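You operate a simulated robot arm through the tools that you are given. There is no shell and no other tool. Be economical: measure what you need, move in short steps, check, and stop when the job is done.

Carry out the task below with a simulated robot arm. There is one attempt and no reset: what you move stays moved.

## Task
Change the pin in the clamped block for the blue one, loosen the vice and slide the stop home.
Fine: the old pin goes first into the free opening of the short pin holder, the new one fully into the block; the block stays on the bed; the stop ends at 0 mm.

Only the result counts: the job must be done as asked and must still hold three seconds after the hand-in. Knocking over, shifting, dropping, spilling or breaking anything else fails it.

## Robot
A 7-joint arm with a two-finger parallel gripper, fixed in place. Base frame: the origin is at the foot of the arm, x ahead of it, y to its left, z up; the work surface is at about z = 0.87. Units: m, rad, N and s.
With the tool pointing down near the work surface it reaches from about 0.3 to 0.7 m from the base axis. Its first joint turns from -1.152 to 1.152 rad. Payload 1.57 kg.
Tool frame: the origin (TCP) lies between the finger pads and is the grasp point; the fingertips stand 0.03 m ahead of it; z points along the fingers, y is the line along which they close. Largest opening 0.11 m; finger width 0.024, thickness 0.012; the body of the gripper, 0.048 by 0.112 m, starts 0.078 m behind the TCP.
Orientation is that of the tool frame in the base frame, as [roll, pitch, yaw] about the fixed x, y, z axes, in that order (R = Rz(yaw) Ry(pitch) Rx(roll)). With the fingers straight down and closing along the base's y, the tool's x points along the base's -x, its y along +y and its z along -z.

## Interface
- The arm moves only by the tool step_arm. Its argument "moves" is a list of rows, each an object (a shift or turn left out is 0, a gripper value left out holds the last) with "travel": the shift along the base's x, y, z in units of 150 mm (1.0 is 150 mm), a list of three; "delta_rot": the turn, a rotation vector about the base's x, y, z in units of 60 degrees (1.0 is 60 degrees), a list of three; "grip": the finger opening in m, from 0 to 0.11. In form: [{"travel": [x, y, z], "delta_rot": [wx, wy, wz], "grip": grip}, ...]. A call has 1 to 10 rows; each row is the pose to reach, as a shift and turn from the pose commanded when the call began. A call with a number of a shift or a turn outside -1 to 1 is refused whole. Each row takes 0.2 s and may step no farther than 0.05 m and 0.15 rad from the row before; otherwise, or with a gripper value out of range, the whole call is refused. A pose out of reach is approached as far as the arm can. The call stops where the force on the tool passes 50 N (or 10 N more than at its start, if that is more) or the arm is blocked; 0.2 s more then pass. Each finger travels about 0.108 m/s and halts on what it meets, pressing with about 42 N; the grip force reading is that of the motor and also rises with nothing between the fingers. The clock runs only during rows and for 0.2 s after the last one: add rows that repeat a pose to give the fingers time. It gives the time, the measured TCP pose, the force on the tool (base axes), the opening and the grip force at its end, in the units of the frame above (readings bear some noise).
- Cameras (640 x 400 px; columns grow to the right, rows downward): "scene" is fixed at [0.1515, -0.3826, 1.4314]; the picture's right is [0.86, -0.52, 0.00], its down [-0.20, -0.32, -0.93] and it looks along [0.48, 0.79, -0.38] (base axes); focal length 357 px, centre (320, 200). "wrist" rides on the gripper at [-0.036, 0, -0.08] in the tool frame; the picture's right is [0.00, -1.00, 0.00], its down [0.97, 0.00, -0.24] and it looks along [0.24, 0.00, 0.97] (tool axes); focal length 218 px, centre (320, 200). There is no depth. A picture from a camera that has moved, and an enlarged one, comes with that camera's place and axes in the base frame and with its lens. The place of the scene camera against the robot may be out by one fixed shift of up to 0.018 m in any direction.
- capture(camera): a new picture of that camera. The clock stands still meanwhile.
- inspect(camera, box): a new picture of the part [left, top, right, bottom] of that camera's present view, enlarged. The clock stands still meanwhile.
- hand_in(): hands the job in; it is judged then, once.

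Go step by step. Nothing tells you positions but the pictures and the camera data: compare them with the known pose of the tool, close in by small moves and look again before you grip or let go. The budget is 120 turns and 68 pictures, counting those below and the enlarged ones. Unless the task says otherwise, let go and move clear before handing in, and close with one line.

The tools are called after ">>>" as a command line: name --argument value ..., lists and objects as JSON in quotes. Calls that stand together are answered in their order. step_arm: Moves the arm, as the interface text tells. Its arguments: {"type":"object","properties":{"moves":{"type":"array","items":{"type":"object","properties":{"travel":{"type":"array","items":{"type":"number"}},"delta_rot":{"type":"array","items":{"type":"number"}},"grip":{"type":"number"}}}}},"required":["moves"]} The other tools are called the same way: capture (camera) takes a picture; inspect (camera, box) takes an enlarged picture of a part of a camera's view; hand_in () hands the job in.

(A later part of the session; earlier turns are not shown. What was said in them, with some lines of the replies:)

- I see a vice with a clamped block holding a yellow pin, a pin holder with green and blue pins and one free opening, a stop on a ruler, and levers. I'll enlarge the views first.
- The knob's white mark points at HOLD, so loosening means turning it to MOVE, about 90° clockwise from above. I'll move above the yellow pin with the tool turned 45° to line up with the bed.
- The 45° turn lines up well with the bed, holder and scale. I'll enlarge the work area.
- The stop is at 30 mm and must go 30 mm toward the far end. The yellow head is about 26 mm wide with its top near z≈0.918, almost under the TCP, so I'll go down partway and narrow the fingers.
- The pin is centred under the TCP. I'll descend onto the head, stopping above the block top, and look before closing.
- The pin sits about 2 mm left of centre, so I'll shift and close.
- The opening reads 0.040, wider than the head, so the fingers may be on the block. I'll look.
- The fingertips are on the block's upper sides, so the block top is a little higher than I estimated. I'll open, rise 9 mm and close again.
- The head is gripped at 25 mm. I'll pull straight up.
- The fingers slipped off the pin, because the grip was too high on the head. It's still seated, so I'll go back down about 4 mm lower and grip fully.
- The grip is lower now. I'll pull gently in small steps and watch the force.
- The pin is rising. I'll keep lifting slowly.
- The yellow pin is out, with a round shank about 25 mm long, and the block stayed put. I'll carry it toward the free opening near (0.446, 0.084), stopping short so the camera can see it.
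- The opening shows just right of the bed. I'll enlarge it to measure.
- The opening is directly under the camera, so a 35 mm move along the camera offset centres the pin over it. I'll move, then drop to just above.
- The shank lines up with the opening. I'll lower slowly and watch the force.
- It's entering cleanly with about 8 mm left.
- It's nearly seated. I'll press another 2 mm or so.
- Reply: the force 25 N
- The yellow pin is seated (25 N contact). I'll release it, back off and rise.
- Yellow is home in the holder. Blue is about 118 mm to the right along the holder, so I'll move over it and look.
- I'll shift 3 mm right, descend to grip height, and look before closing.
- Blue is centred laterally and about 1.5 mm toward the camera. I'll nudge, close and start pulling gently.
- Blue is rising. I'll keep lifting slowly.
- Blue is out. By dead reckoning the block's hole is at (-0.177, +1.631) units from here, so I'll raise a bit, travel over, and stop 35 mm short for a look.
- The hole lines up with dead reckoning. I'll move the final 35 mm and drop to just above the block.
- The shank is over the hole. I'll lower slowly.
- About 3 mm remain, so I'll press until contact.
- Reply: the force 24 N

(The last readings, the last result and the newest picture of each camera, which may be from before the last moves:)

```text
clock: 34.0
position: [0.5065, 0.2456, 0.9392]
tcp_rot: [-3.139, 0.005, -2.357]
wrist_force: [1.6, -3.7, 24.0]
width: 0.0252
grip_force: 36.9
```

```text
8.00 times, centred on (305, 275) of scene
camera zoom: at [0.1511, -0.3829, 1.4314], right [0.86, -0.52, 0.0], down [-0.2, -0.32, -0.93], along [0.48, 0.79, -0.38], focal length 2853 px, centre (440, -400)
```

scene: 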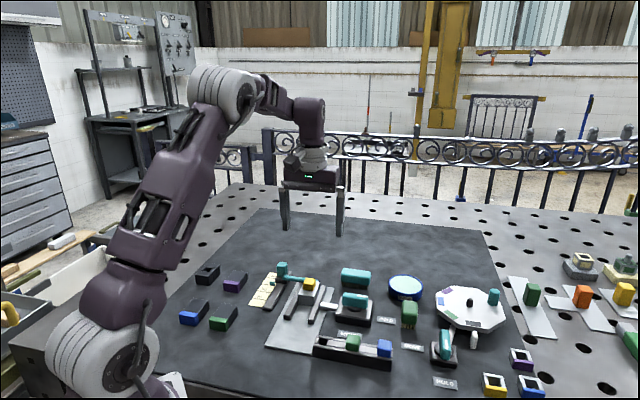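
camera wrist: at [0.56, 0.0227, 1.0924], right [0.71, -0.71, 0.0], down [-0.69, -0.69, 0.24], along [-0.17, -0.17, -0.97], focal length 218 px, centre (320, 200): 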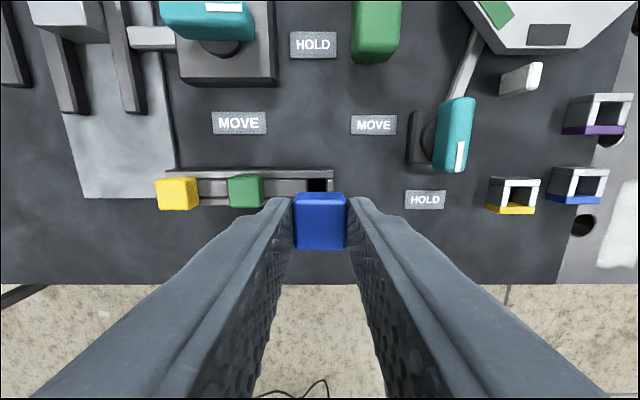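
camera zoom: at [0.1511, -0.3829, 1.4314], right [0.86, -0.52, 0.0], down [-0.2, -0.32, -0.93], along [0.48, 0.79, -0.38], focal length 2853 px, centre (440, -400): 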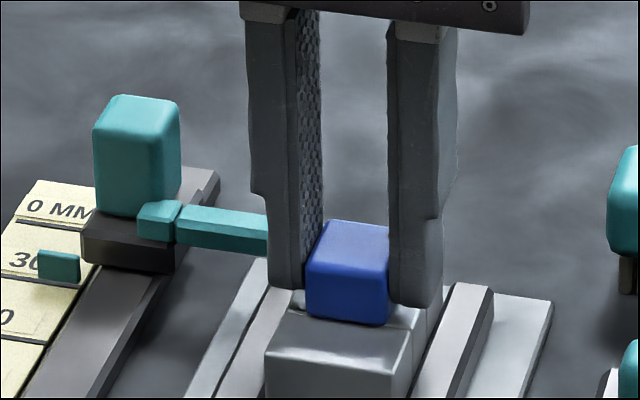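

The pin looks seated. I'll release and rise, then confirm from close up.

>>> step_arm --moves '[{"travel": [0, 0, 0.008], "grip": 0.0252}, {"travel": [0, 0, 0.008], "grip": 0.045}, {"travel": [0, 0, 0.008], "grip": 0.05}, {"travel": [0, 0, 0.008], "grip": 0.05}, {"travel": [0, 0, 0.1], "grip": 0.05}, {"travel": [0, 0, 0.3], "grip": 0.05}, {"travel": [0, 0, 0.3], "grip": 0}, {"travel": [0, 0, 0.3], "grip": 0}]'

>>> inspect --camera "scene" --box '[265, 250, 345, 300]'

```text
clock: 35.8
position: [0.507, 0.2443, 0.9816]
tcp_rot: [3.141, -0.001, -2.355]
wrist_force: [-0.3, -0.5, -0.6]
width: 0.0
grip_force: 21.2
```

```text
8.00 times, centred on (305, 275) of scene
camera zoom: at [0.1515, -0.3826, 1.4314], right [0.86, -0.52, 0.0], down [-0.2, -0.32, -0.93], along [0.48, 0.79, -0.38], focal length 2853 px, centre (440, -400)
```

zoom: 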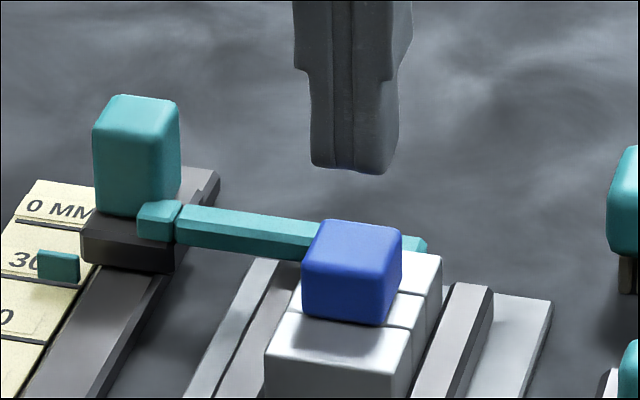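

Blue looks within 0.5 mm of where yellow sat. With the fingers closed I'll press gently on its head to make sure it's fully home.

>>> step_arm --moves '[{"travel": [0, 0, -0.08]}, {"travel": [0, 0, -0.12]}, {"travel": [0, 0, -0.14]}, {"travel": [0, 0, -0.15]}]'

```text
clock: 36.8
position: [0.5064, 0.2437, 0.9589]
tcp_rot: [-3.141, 0.001, -2.358]
wrist_force: [0.2, -0.4, 0.0]
width: 0.0001
grip_force: 21.4
```

>>> step_arm --moves '[{"travel": [0, 0, -0.007]}, {"travel": [0, 0, -0.014]}, {"travel": [0, 0, -0.021]}, {"travel": [0, 0, -0.028]}]'

```text
clock: 37.8
position: [0.507, 0.2428, 0.955]
tcp_rot: [3.141, -0.001, -2.357]
wrist_force: [0.1, 0.0, 0.1]
width: 0.0
grip_force: 20.6
```

>>> step_arm --moves '[{"travel": [0, 0, -0.007]}, {"travel": [0, 0, -0.014]}, {"travel": [0, 0, -0.021]}, {"travel": [0, 0, -0.028]}]'

>>> inspect --camera "scene" --box '[265, 250, 345, 300]'

```text
clock: 38.8
position: [0.5073, 0.2434, 0.9539]
tcp_rot: [-3.138, 0.005, -2.358]
wrist_force: [0.5, -5.4, 46.7]
width: 0.0002
grip_force: 21.5
```

```text
8.00 times, centred on (305, 275) of scene
camera zoom: at [0.1507, -0.3831, 1.4314], right [0.86, -0.52, 0.0], down [-0.2, -0.32, -0.93], along [0.48, 0.79, -0.38], focal length 2853 px, centre (440, -400)
```

zoom: 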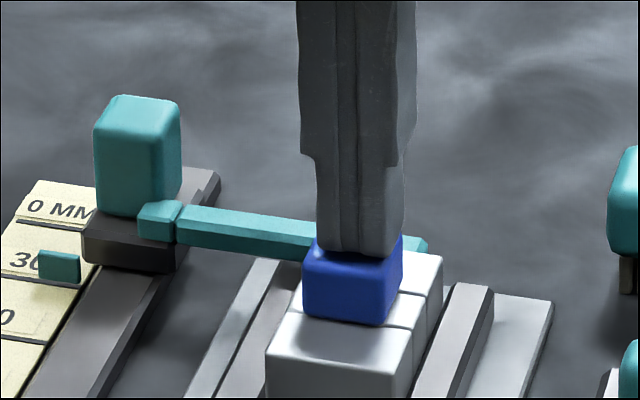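

It held firm at 47 N, so blue is fully seated. Next I'll rise and move above the vice knob for a look.

>>> step_arm --moves '[{"travel": [0, 0, 0.15]}, {"travel": [0, 0, 0.4], "grip": 0.06}, {"travel": [0.1, -0.2, 0.55], "grip": 0.06}, {"travel": [0.2, -0.4, 0.55], "grip": 0.06}, {"travel": [0.3, -0.6, 0.55], "grip": 0.06}, {"travel": [0.34, -0.693, 0.55], "grip": 0.06}, {"travel": [0.34, -0.693, 0.55], "grip": 0.06}]'

>>> capture --camera "wrist"

```text
clock: 40.4
position: [0.5583, 0.1396, 1.0333]
tcp_rot: [-3.142, 0.0, -2.356]
wrist_force: [-0.7, -0.2, 0.4]
width: 0.0598
grip_force: 0.1
```

```text
21 pictures are left
camera wrist: at [0.5846, 0.163, 1.113], right [0.71, -0.71, 0.0], down [-0.69, -0.69, 0.24], along [-0.17, -0.17, -0.97], focal length 218 px, centre (320, 200)
```

wrist: 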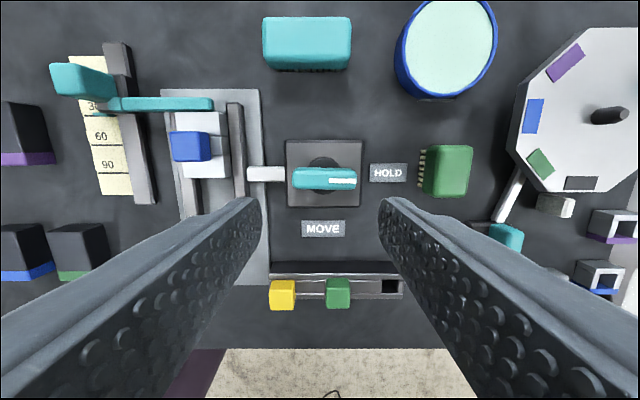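

The pivot is about 13 mm off along the camera's axes, near (0.568, 0.144), with the handle lying along the holder direction. I'll rotate the tool +90° so the fingers straddle the handle, centring as I go.

>>> step_arm --moves '[{"travel": [0.063, 0.031, 0], "delta_rot": [0, 0, 0.14]}, {"travel": [0.063, 0.031, 0], "delta_rot": [0, 0, 0.28]}, {"travel": [0.063, 0.031, 0], "delta_rot": [0, 0, 0.42]}, {"travel": [0.063, 0.031, 0], "delta_rot": [0, 0, 0.56]}, {"travel": [0.063, 0.031, 0], "delta_rot": [0, 0, 0.7]}, {"travel": [0.063, 0.031, 0], "delta_rot": [0, 0, 0.84]}, {"travel": [0.063, 0.031, 0], "delta_rot": [0, 0, 0.98]}]'

>>> step_arm --moves '[{"delta_rot": [0, 0, 0.13]}, {"delta_rot": [0, 0, 0.26]}, {"delta_rot": [0, 0, 0.39]}, {"delta_rot": [0, 0, 0.52]}, {"delta_rot": [0, 0, 0.52], "travel": [0, 0, -0.2]}, {"delta_rot": [0, 0, 0.52], "travel": [0, 0, -0.2]}]'

>>> capture --camera "wrist"

>>> inspect --camera "scene" --box '[305, 240, 405, 330]'

```text
clock: 42.0
position: [0.5655, 0.145, 1.0321]
tcp_rot: [3.141, 0.001, -1.33]
wrist_force: [0.6, 0.6, 0.3]
width: 0.0599
grip_force: 0.0
```

```text
clock: 43.4
position: [0.5658, 0.1453, 1.0032]
tcp_rot: [-3.141, 0.0, -0.785]
wrist_force: [0.0, 0.3, 0.2]
width: 0.06
grip_force: 0.1
```

```text
20 pictures are left
camera wrist: at [0.5411, 0.169, 1.0842], right [0.71, 0.71, 0.0], down [0.69, -0.69, 0.24], along [0.17, -0.17, -0.97], focal length 218 px, centre (320, 200)
```

wrist: 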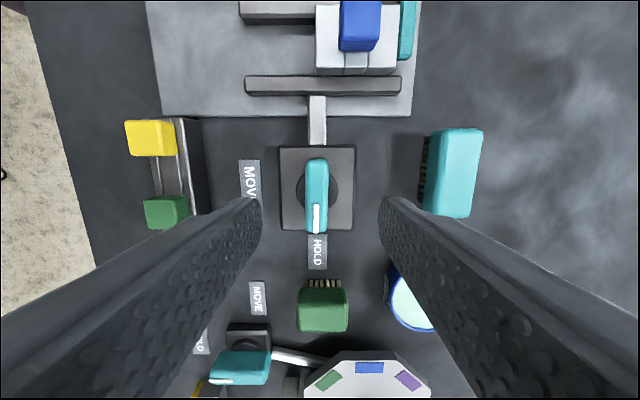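

```text
4.44 times, centred on (355, 285) of scene
camera zoom: at [0.1515, -0.3826, 1.4314], right [0.86, -0.52, 0.0], down [-0.2, -0.32, -0.93], along [0.48, 0.79, -0.38], focal length 1585 px, centre (164, -178)
```

zoom: 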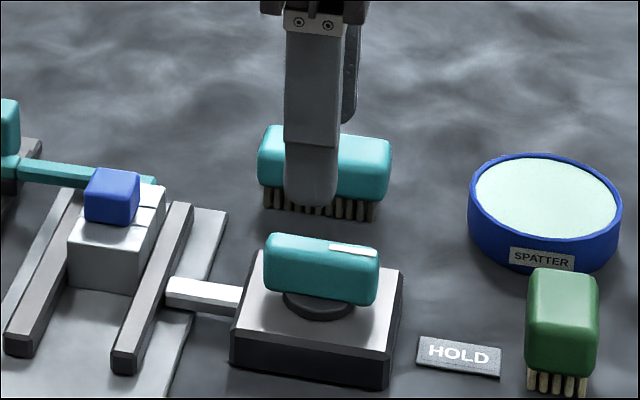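

The handle is centred to within 2–3 mm. I'll correct that and descend to straddle it, then close.

>>> step_arm --moves '[{"travel": [-0.011, -0.011, -0.15]}, {"travel": [-0.011, -0.011, -0.3]}, {"travel": [-0.011, -0.011, -0.38]}, {"travel": [-0.011, -0.011, -0.41]}, {"travel": [-0.011, -0.011, -0.41], "grip": 0.03}, {"travel": [-0.011, -0.011, -0.41], "grip": 0.0}, {"travel": [-0.011, -0.011, -0.41], "grip": 0.0}, {"travel": [-0.011, -0.011, -0.41], "grip": 0.0}]'

>>> inspect --camera "scene" --box '[305, 240, 405, 330]'

```text
clock: 45.2
position: [0.5658, 0.1425, 0.9409]
tcp_rot: [3.14, 0.001, -0.785]
wrist_force: [-8.1, -5.9, -3.6]
width: 0.0179
grip_force: 31.9
```

```text
4.44 times, centred on (355, 285) of scene
camera zoom: at [0.1513, -0.3828, 1.4314], right [0.86, -0.52, 0.0], down [-0.2, -0.32, -0.93], along [0.48, 0.79, -0.38], focal length 1585 px, centre (164, -178)
```

zoom: 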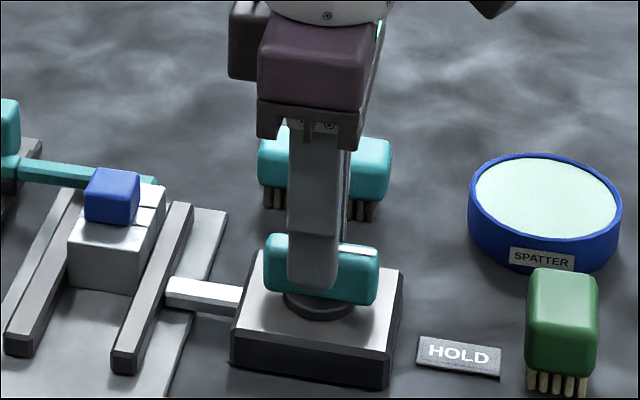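

The handle is gripped. I'll turn clockwise (HOLD to MOVE), first 58°.

>>> step_arm --moves '[{"travel": [-0.007, -0.007, 0]}, {"travel": [-0.007, -0.007, 0], "delta_rot": [0, 0, -0.12]}, {"travel": [-0.007, -0.007, 0], "delta_rot": [0, 0, -0.24]}, {"travel": [-0.007, -0.007, 0], "delta_rot": [0, 0, -0.36]}, {"travel": [-0.007, -0.007, 0], "delta_rot": [0, 0, -0.48]}, {"travel": [-0.007, -0.007, 0], "delta_rot": [0, 0, -0.6]}, {"travel": [-0.007, -0.007, 0], "delta_rot": [0, 0, -0.72]}, {"travel": [-0.007, -0.007, 0], "delta_rot": [0, 0, -0.84]}, {"travel": [-0.007, -0.007, 0], "delta_rot": [0, 0, -0.96]}]'

>>> inspect --camera "scene" --box '[265, 250, 385, 330]'

```text
clock: 47.2
position: [0.5665, 0.1428, 0.9434]
tcp_rot: [-3.137, 0.003, -1.791]
wrist_force: [23.7, 13.8, -10.2]
width: 0.0179
grip_force: 32.2
```

```text
5.00 times, centred on (325, 290) of scene
camera zoom: at [0.1523, -0.3822, 1.4315], right [0.86, -0.52, 0.0], down [-0.2, -0.32, -0.93], along [0.48, 0.79, -0.38], focal length 1783 px, centre (295, -250)
```

zoom: 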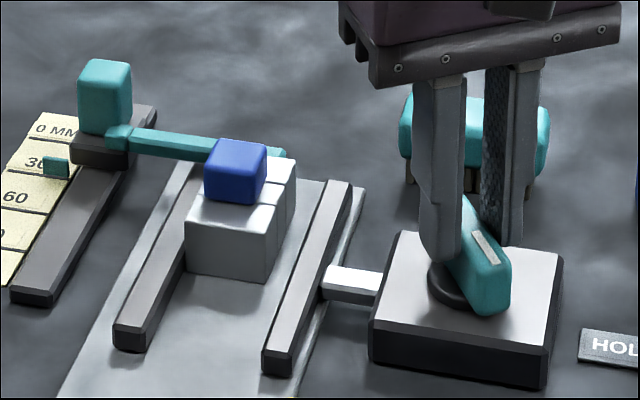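

The knob turned and the right jaw is opening. I'll ease the side load and turn the remaining 32° or so.

>>> step_arm --moves '[{"travel": [0.012, 0.007, 0]}, {"travel": [0.012, 0.007, 0], "delta_rot": [0, 0, -0.12]}, {"travel": [0.012, 0.007, 0], "delta_rot": [0, 0, -0.24]}, {"travel": [0.012, 0.007, 0], "delta_rot": [0, 0, -0.36]}, {"travel": [0.012, 0.007, 0], "delta_rot": [0, 0, -0.48]}, {"travel": [0.012, 0.007, 0], "delta_rot": [0, 0, -0.54]}]'

>>> inspect --camera "scene" --box '[265, 250, 385, 330]'

```text
clock: 48.6
position: [0.5676, 0.142, 0.9429]
tcp_rot: [-3.14, -0.001, -2.359]
wrist_force: [15.4, -0.3, 10.8]
width: 0.018
grip_force: 32.9
```

```text
5.00 times, centred on (325, 290) of scene
camera zoom: at [0.1517, -0.3827, 1.4314], right [0.86, -0.52, 0.0], down [-0.2, -0.32, -0.93], along [0.48, 0.79, -0.38], focal length 1783 px, centre (295, -250)
```

zoom: 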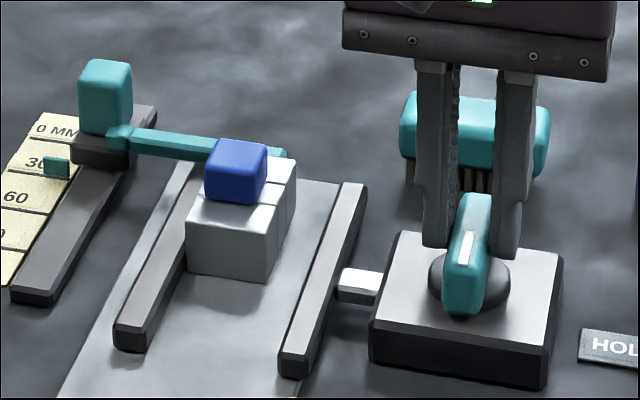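

The mark now points at MOVE and the jaw is open. I'll let go, rise, and head for the stop handle near (0.482, 0.337).

>>> step_arm --moves '[{"travel": [0, 0, 0], "grip": 0.03}, {"travel": [0, 0, 0], "grip": 0.05}, {"travel": [0, 0, 0], "grip": 0.05}, {"travel": [0, 0, 0.2], "grip": 0.05}, {"travel": [0, 0, 0.5], "grip": 0.05}, {"travel": [-0.1, 0.22, 0.6], "grip": 0.05}, {"travel": [-0.2, 0.45, 0.6], "grip": 0.05}, {"travel": [-0.3, 0.7, 0.6], "grip": 0.05}, {"travel": [-0.4, 0.95, 0.6], "grip": 0.05}]'

>>> step_arm --moves '[{"travel": [-0.1, 0.2, 0]}, {"travel": [-0.16, 0.35, 0]}, {"travel": [-0.16, 0.35, 0]}]'

>>> capture --camera "wrist"

```text
clock: 50.6
position: [0.5034, 0.2853, 1.0313]
tcp_rot: [-3.141, 0.0, -2.355]
wrist_force: [0.2, 0.2, -0.4]
width: 0.0499
grip_force: 0.1
```

```text
clock: 51.4
position: [0.4824, 0.3368, 1.0316]
tcp_rot: [-3.141, 0.001, -2.355]
wrist_force: [-0.7, -0.4, -0.2]
width: 0.0501
grip_force: 0.1
```

```text
15 pictures are left
camera wrist: at [0.5078, 0.3616, 1.1116], right [0.71, -0.71, 0.0], down [-0.69, -0.69, 0.24], along [-0.17, -0.17, -0.97], focal length 218 px, centre (320, 200)
```

wrist: 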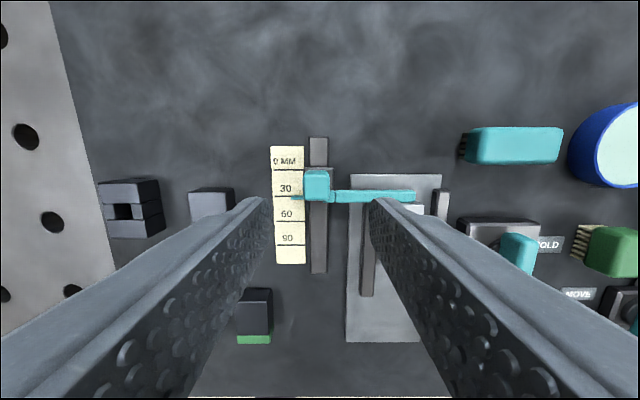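

The handle is almost beneath the TCP. I'll correct by a few mm, staying biased away from the arm, descend to straddle it and look.

>>> step_arm --moves '[{"travel": [0.016, 0.041, -0.15]}, {"travel": [0.016, 0.041, -0.4]}, {"travel": [0.016, 0.041, -0.53]}, {"travel": [0.016, 0.041, -0.6]}]'

>>> inspect --camera "scene" --box '[245, 230, 345, 310]'

>>> capture --camera "wrist"

```text
clock: 52.4
position: [0.4821, 0.3432, 0.9419]
tcp_rot: [3.141, 0.0, -2.356]
wrist_force: [0.0, 0.1, -2.0]
width: 0.0501
grip_force: 0.0
```

```text
5.00 times, centred on (295, 270) of scene
camera zoom: at [0.1515, -0.3826, 1.4314], right [0.86, -0.52, 0.0], down [-0.2, -0.32, -0.93], along [0.48, 0.79, -0.38], focal length 1783 px, centre (445, -150)
```

zoom: 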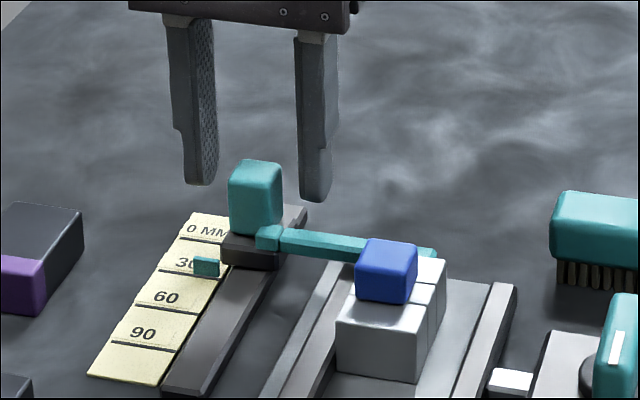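

```text
13 pictures are left
camera wrist: at [0.5091, 0.3667, 1.0227], right [0.71, -0.71, 0.0], down [-0.69, -0.69, 0.24], along [-0.17, -0.17, -0.97], focal length 218 px, centre (320, 200)
```

wrist: 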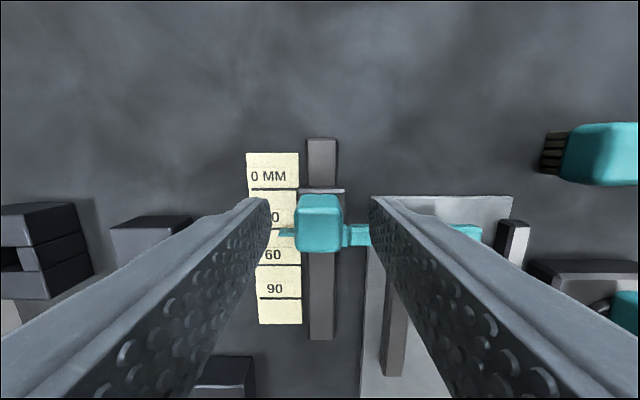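

The tips overlap the handle by about 10 mm. I'll go 6 mm lower, staying above the arm, and close.

>>> step_arm --moves '[{"travel": [0, 0, -0.02]}, {"travel": [0, 0, -0.04]}, {"travel": [0, 0, -0.04], "grip": 0.03}, {"travel": [0, 0, -0.04], "grip": 0.0}, {"travel": [0, 0, -0.04], "grip": 0.0}, {"travel": [0, 0, -0.04], "grip": 0.0}]'

>>> inspect --camera "scene" --box '[245, 250, 325, 310]'

```text
clock: 53.8
position: [0.4839, 0.3452, 0.9379]
tcp_rot: [-3.139, 0.001, -2.354]
wrist_force: [-2.6, 3.7, -3.4]
width: 0.024
grip_force: 36.0
```

```text
6.67 times, centred on (285, 280) of scene
camera zoom: at [0.1514, -0.3825, 1.4315], right [0.86, -0.52, 0.0], down [-0.2, -0.32, -0.93], along [0.48, 0.79, -0.38], focal length 2378 px, centre (553, -333)
```

zoom: 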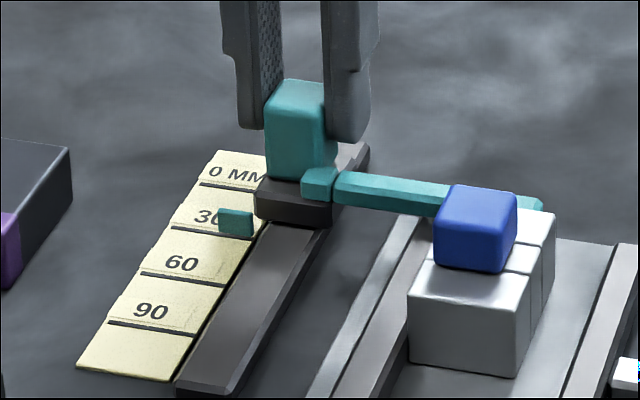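

The handle is gripped. I'll slide it along the rail about 27 mm toward 0, then measure.

>>> step_arm --moves '[{"travel": [0.02, 0.02, 0]}, {"travel": [0.04, 0.04, 0]}, {"travel": [0.06, 0.06, 0]}, {"travel": [0.08, 0.08, 0]}, {"travel": [0.1, 0.1, 0]}, {"travel": [0.118, 0.118, 0]}, {"travel": [0.13, 0.13, 0]}]'

>>> inspect --camera "scene" --box '[245, 250, 325, 310]'

>>> inspect --camera "wrist" --box '[220, 140, 380, 300]'

```text
clock: 55.4
position: [0.5025, 0.3637, 0.9363]
tcp_rot: [3.14, 0.0, -2.357]
wrist_force: [-4.0, 9.7, -7.4]
width: 0.0238
grip_force: 35.8
```

```text
6.67 times, centred on (285, 280) of scene
camera zoom: at [0.1515, -0.3823, 1.4315], right [0.86, -0.52, 0.0], down [-0.2, -0.32, -0.93], along [0.48, 0.79, -0.38], focal length 2378 px, centre (553, -333)
```

zoom: 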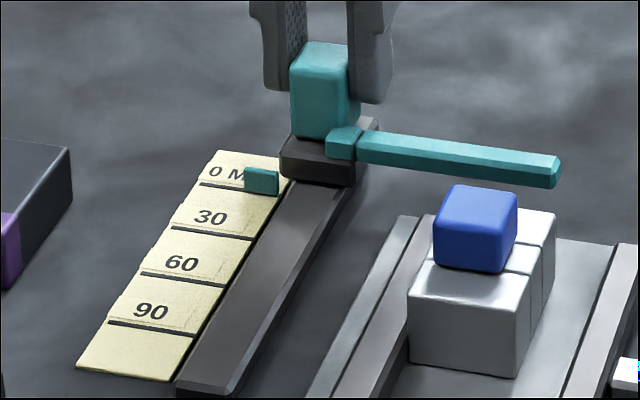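

```text
2.50 times, centred on (300, 220) of wrist
camera zoom: at [0.5296, 0.3881, 1.0168], right [0.71, -0.71, 0.0], down [-0.69, -0.69, 0.24], along [-0.17, -0.17, -0.97], focal length 546 px, centre (370, 150)
```

zoom: 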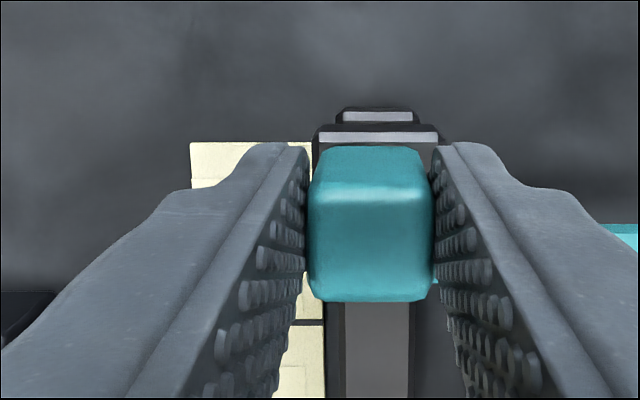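

It's close to 0. I'll take a tight enlargement of the pointer and scale.

>>> inspect --camera "scene" --box '[264, 264, 296, 284]'

```text
16.00 times, centred on (280, 274) of scene
camera zoom: at [0.1515, -0.3823, 1.4315], right [0.86, -0.52, 0.0], down [-0.2, -0.32, -0.93], along [0.48, 0.79, -0.38], focal length 5707 px, centre (960, -984)
```

zoom: 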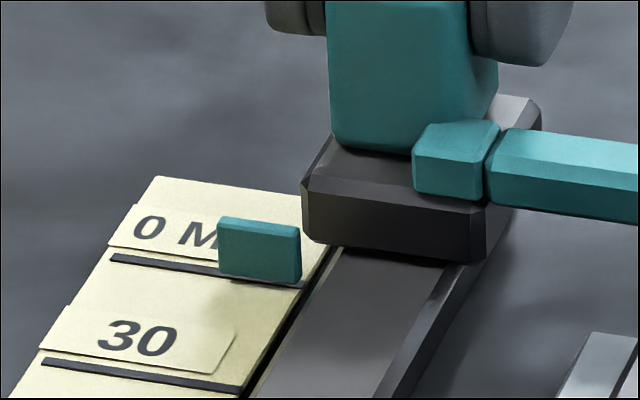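

Comparing pointer positions, it moved about 27.6 mm, so roughly 2.4 mm remain. I'll push that gently and watch for an end stop.

>>> step_arm --moves '[{"travel": [0.004, 0.004, 0]}, {"travel": [0.008, 0.008, 0]}, {"travel": [0.0114, 0.0114, 0]}, {"travel": [0.0114, 0.0114, 0]}]'

>>> inspect --camera "scene" --box '[264, 264, 296, 284]'

```text
clock: 56.4
position: [0.5047, 0.3647, 0.9357]
tcp_rot: [-3.14, -0.002, -2.355]
wrist_force: [-11.3, 7.0, -7.6]
width: 0.0239
grip_force: 35.4
```

```text
16.00 times, centred on (280, 274) of scene
camera zoom: at [0.1513, -0.3823, 1.4315], right [0.86, -0.52, 0.0], down [-0.2, -0.32, -0.93], along [0.48, 0.79, -0.38], focal length 5707 px, centre (960, -984)
```

zoom: 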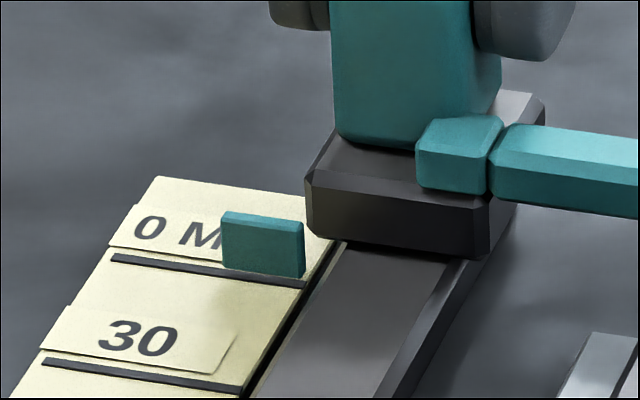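

It moved another 1.7 mm or so and resistance is growing. I'll release straight up and check the pointer from above.

>>> step_arm --moves '[{"travel": [0, 0, 0], "grip": 0.035}, {"travel": [0, 0, 0], "grip": 0.05}, {"travel": [0, 0, 0], "grip": 0.05}, {"travel": [0, 0, 0.15], "grip": 0.05}, {"travel": [0, 0, 0.4], "grip": 0.05}, {"travel": [-0.1, -0.15, 0.6], "grip": 0.1}, {"travel": [-0.18, -0.23, 0.6], "grip": 0.1}, {"travel": [-0.18, -0.23, 0.6], "grip": 0.1}]'

>>> inspect --camera "wrist" --box '[240, 90, 400, 250]'

```text
clock: 58.2
position: [0.4774, 0.3283, 1.025]
tcp_rot: [-3.139, 0.001, -2.354]
wrist_force: [0.2, -0.1, -0.5]
width: 0.1
grip_force: 0.0
```

```text
2.50 times, centred on (320, 170) of wrist
camera zoom: at [0.5042, 0.3513, 1.105], right [0.71, -0.71, 0.0], down [-0.69, -0.69, 0.24], along [-0.17, -0.17, -0.97], focal length 546 px, centre (320, 275)
```

zoom: 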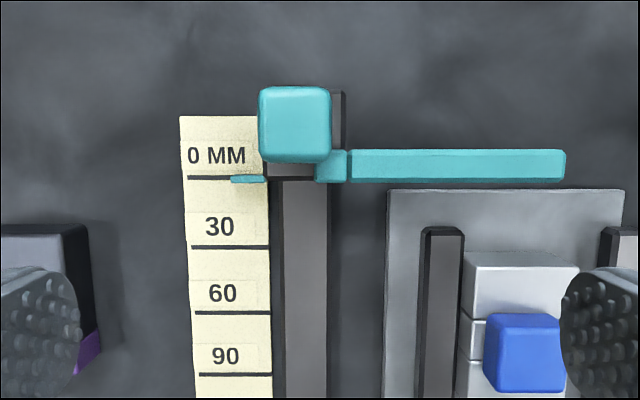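

The pointer sits at or just short of the 0 line. I'll enlarge for the residual.

>>> inspect --camera "wrist" --box '[282, 120, 314, 140]'

```text
16.00 times, centred on (298, 130) of wrist
camera zoom: at [0.5042, 0.3513, 1.105], right [0.71, -0.71, 0.0], down [-0.69, -0.69, 0.24], along [-0.17, -0.17, -0.97], focal length 3492 px, centre (672, 1320)
```

zoom: 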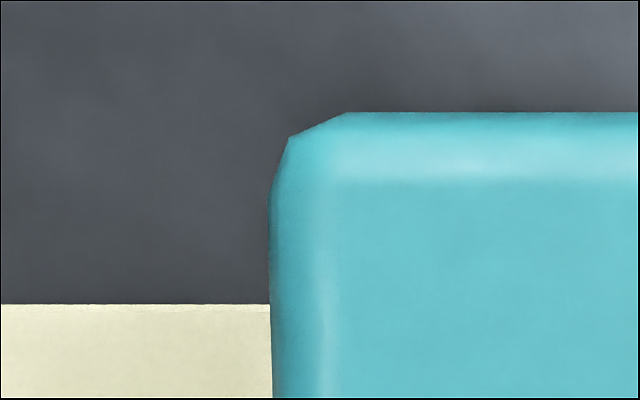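

>>> inspect --camera "wrist" --box '[268, 150, 300, 170]'

```text
16.00 times, centred on (284, 160) of wrist
camera zoom: at [0.5042, 0.3513, 1.105], right [0.71, -0.71, 0.0], down [-0.69, -0.69, 0.24], along [-0.17, -0.17, -0.97], focal length 3492 px, centre (896, 840)
```

zoom: 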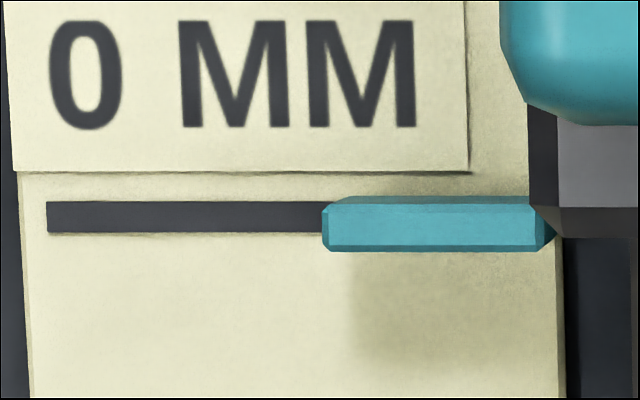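

Allowing for the pointer's height, it matches the 0 line to within about 0.2 mm. I'll do one last overall check of the block, pins and knob.

>>> step_arm --moves '[{"travel": [-0.1, 0, 0.2]}, {"travel": [-0.2, 0, 0.5]}, {"travel": [-0.3, 0, 0.7]}]'

>>> inspect --camera "scene" --box '[240, 250, 440, 375]'

```text
clock: 59.0
position: [0.4357, 0.3319, 1.1284]
tcp_rot: [-3.141, -0.002, -2.356]
wrist_force: [0.6, 0.1, 0.4]
width: 0.1
grip_force: 0.0
```

```text
3.20 times, centred on (340, 312) of scene
camera zoom: at [0.1515, -0.3826, 1.4314], right [0.86, -0.52, 0.0], down [-0.2, -0.32, -0.93], along [0.48, 0.79, -0.38], focal length 1141 px, centre (256, -160)
```

zoom: 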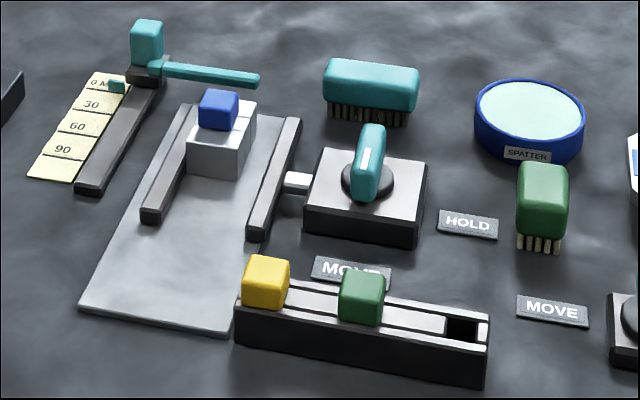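

The final view shows blue in the block, yellow in the opening that was free, the knob on MOVE, the stop at 0 and the arm clear. I'm handing in.

>>> hand_in

```text
The job is handed in.
```

I swapped the yellow pin for the blue one, loosened the vice and slid the stop to 0 mm, all checked in the last pictures before I handed in; the hand-in gave no verdict.
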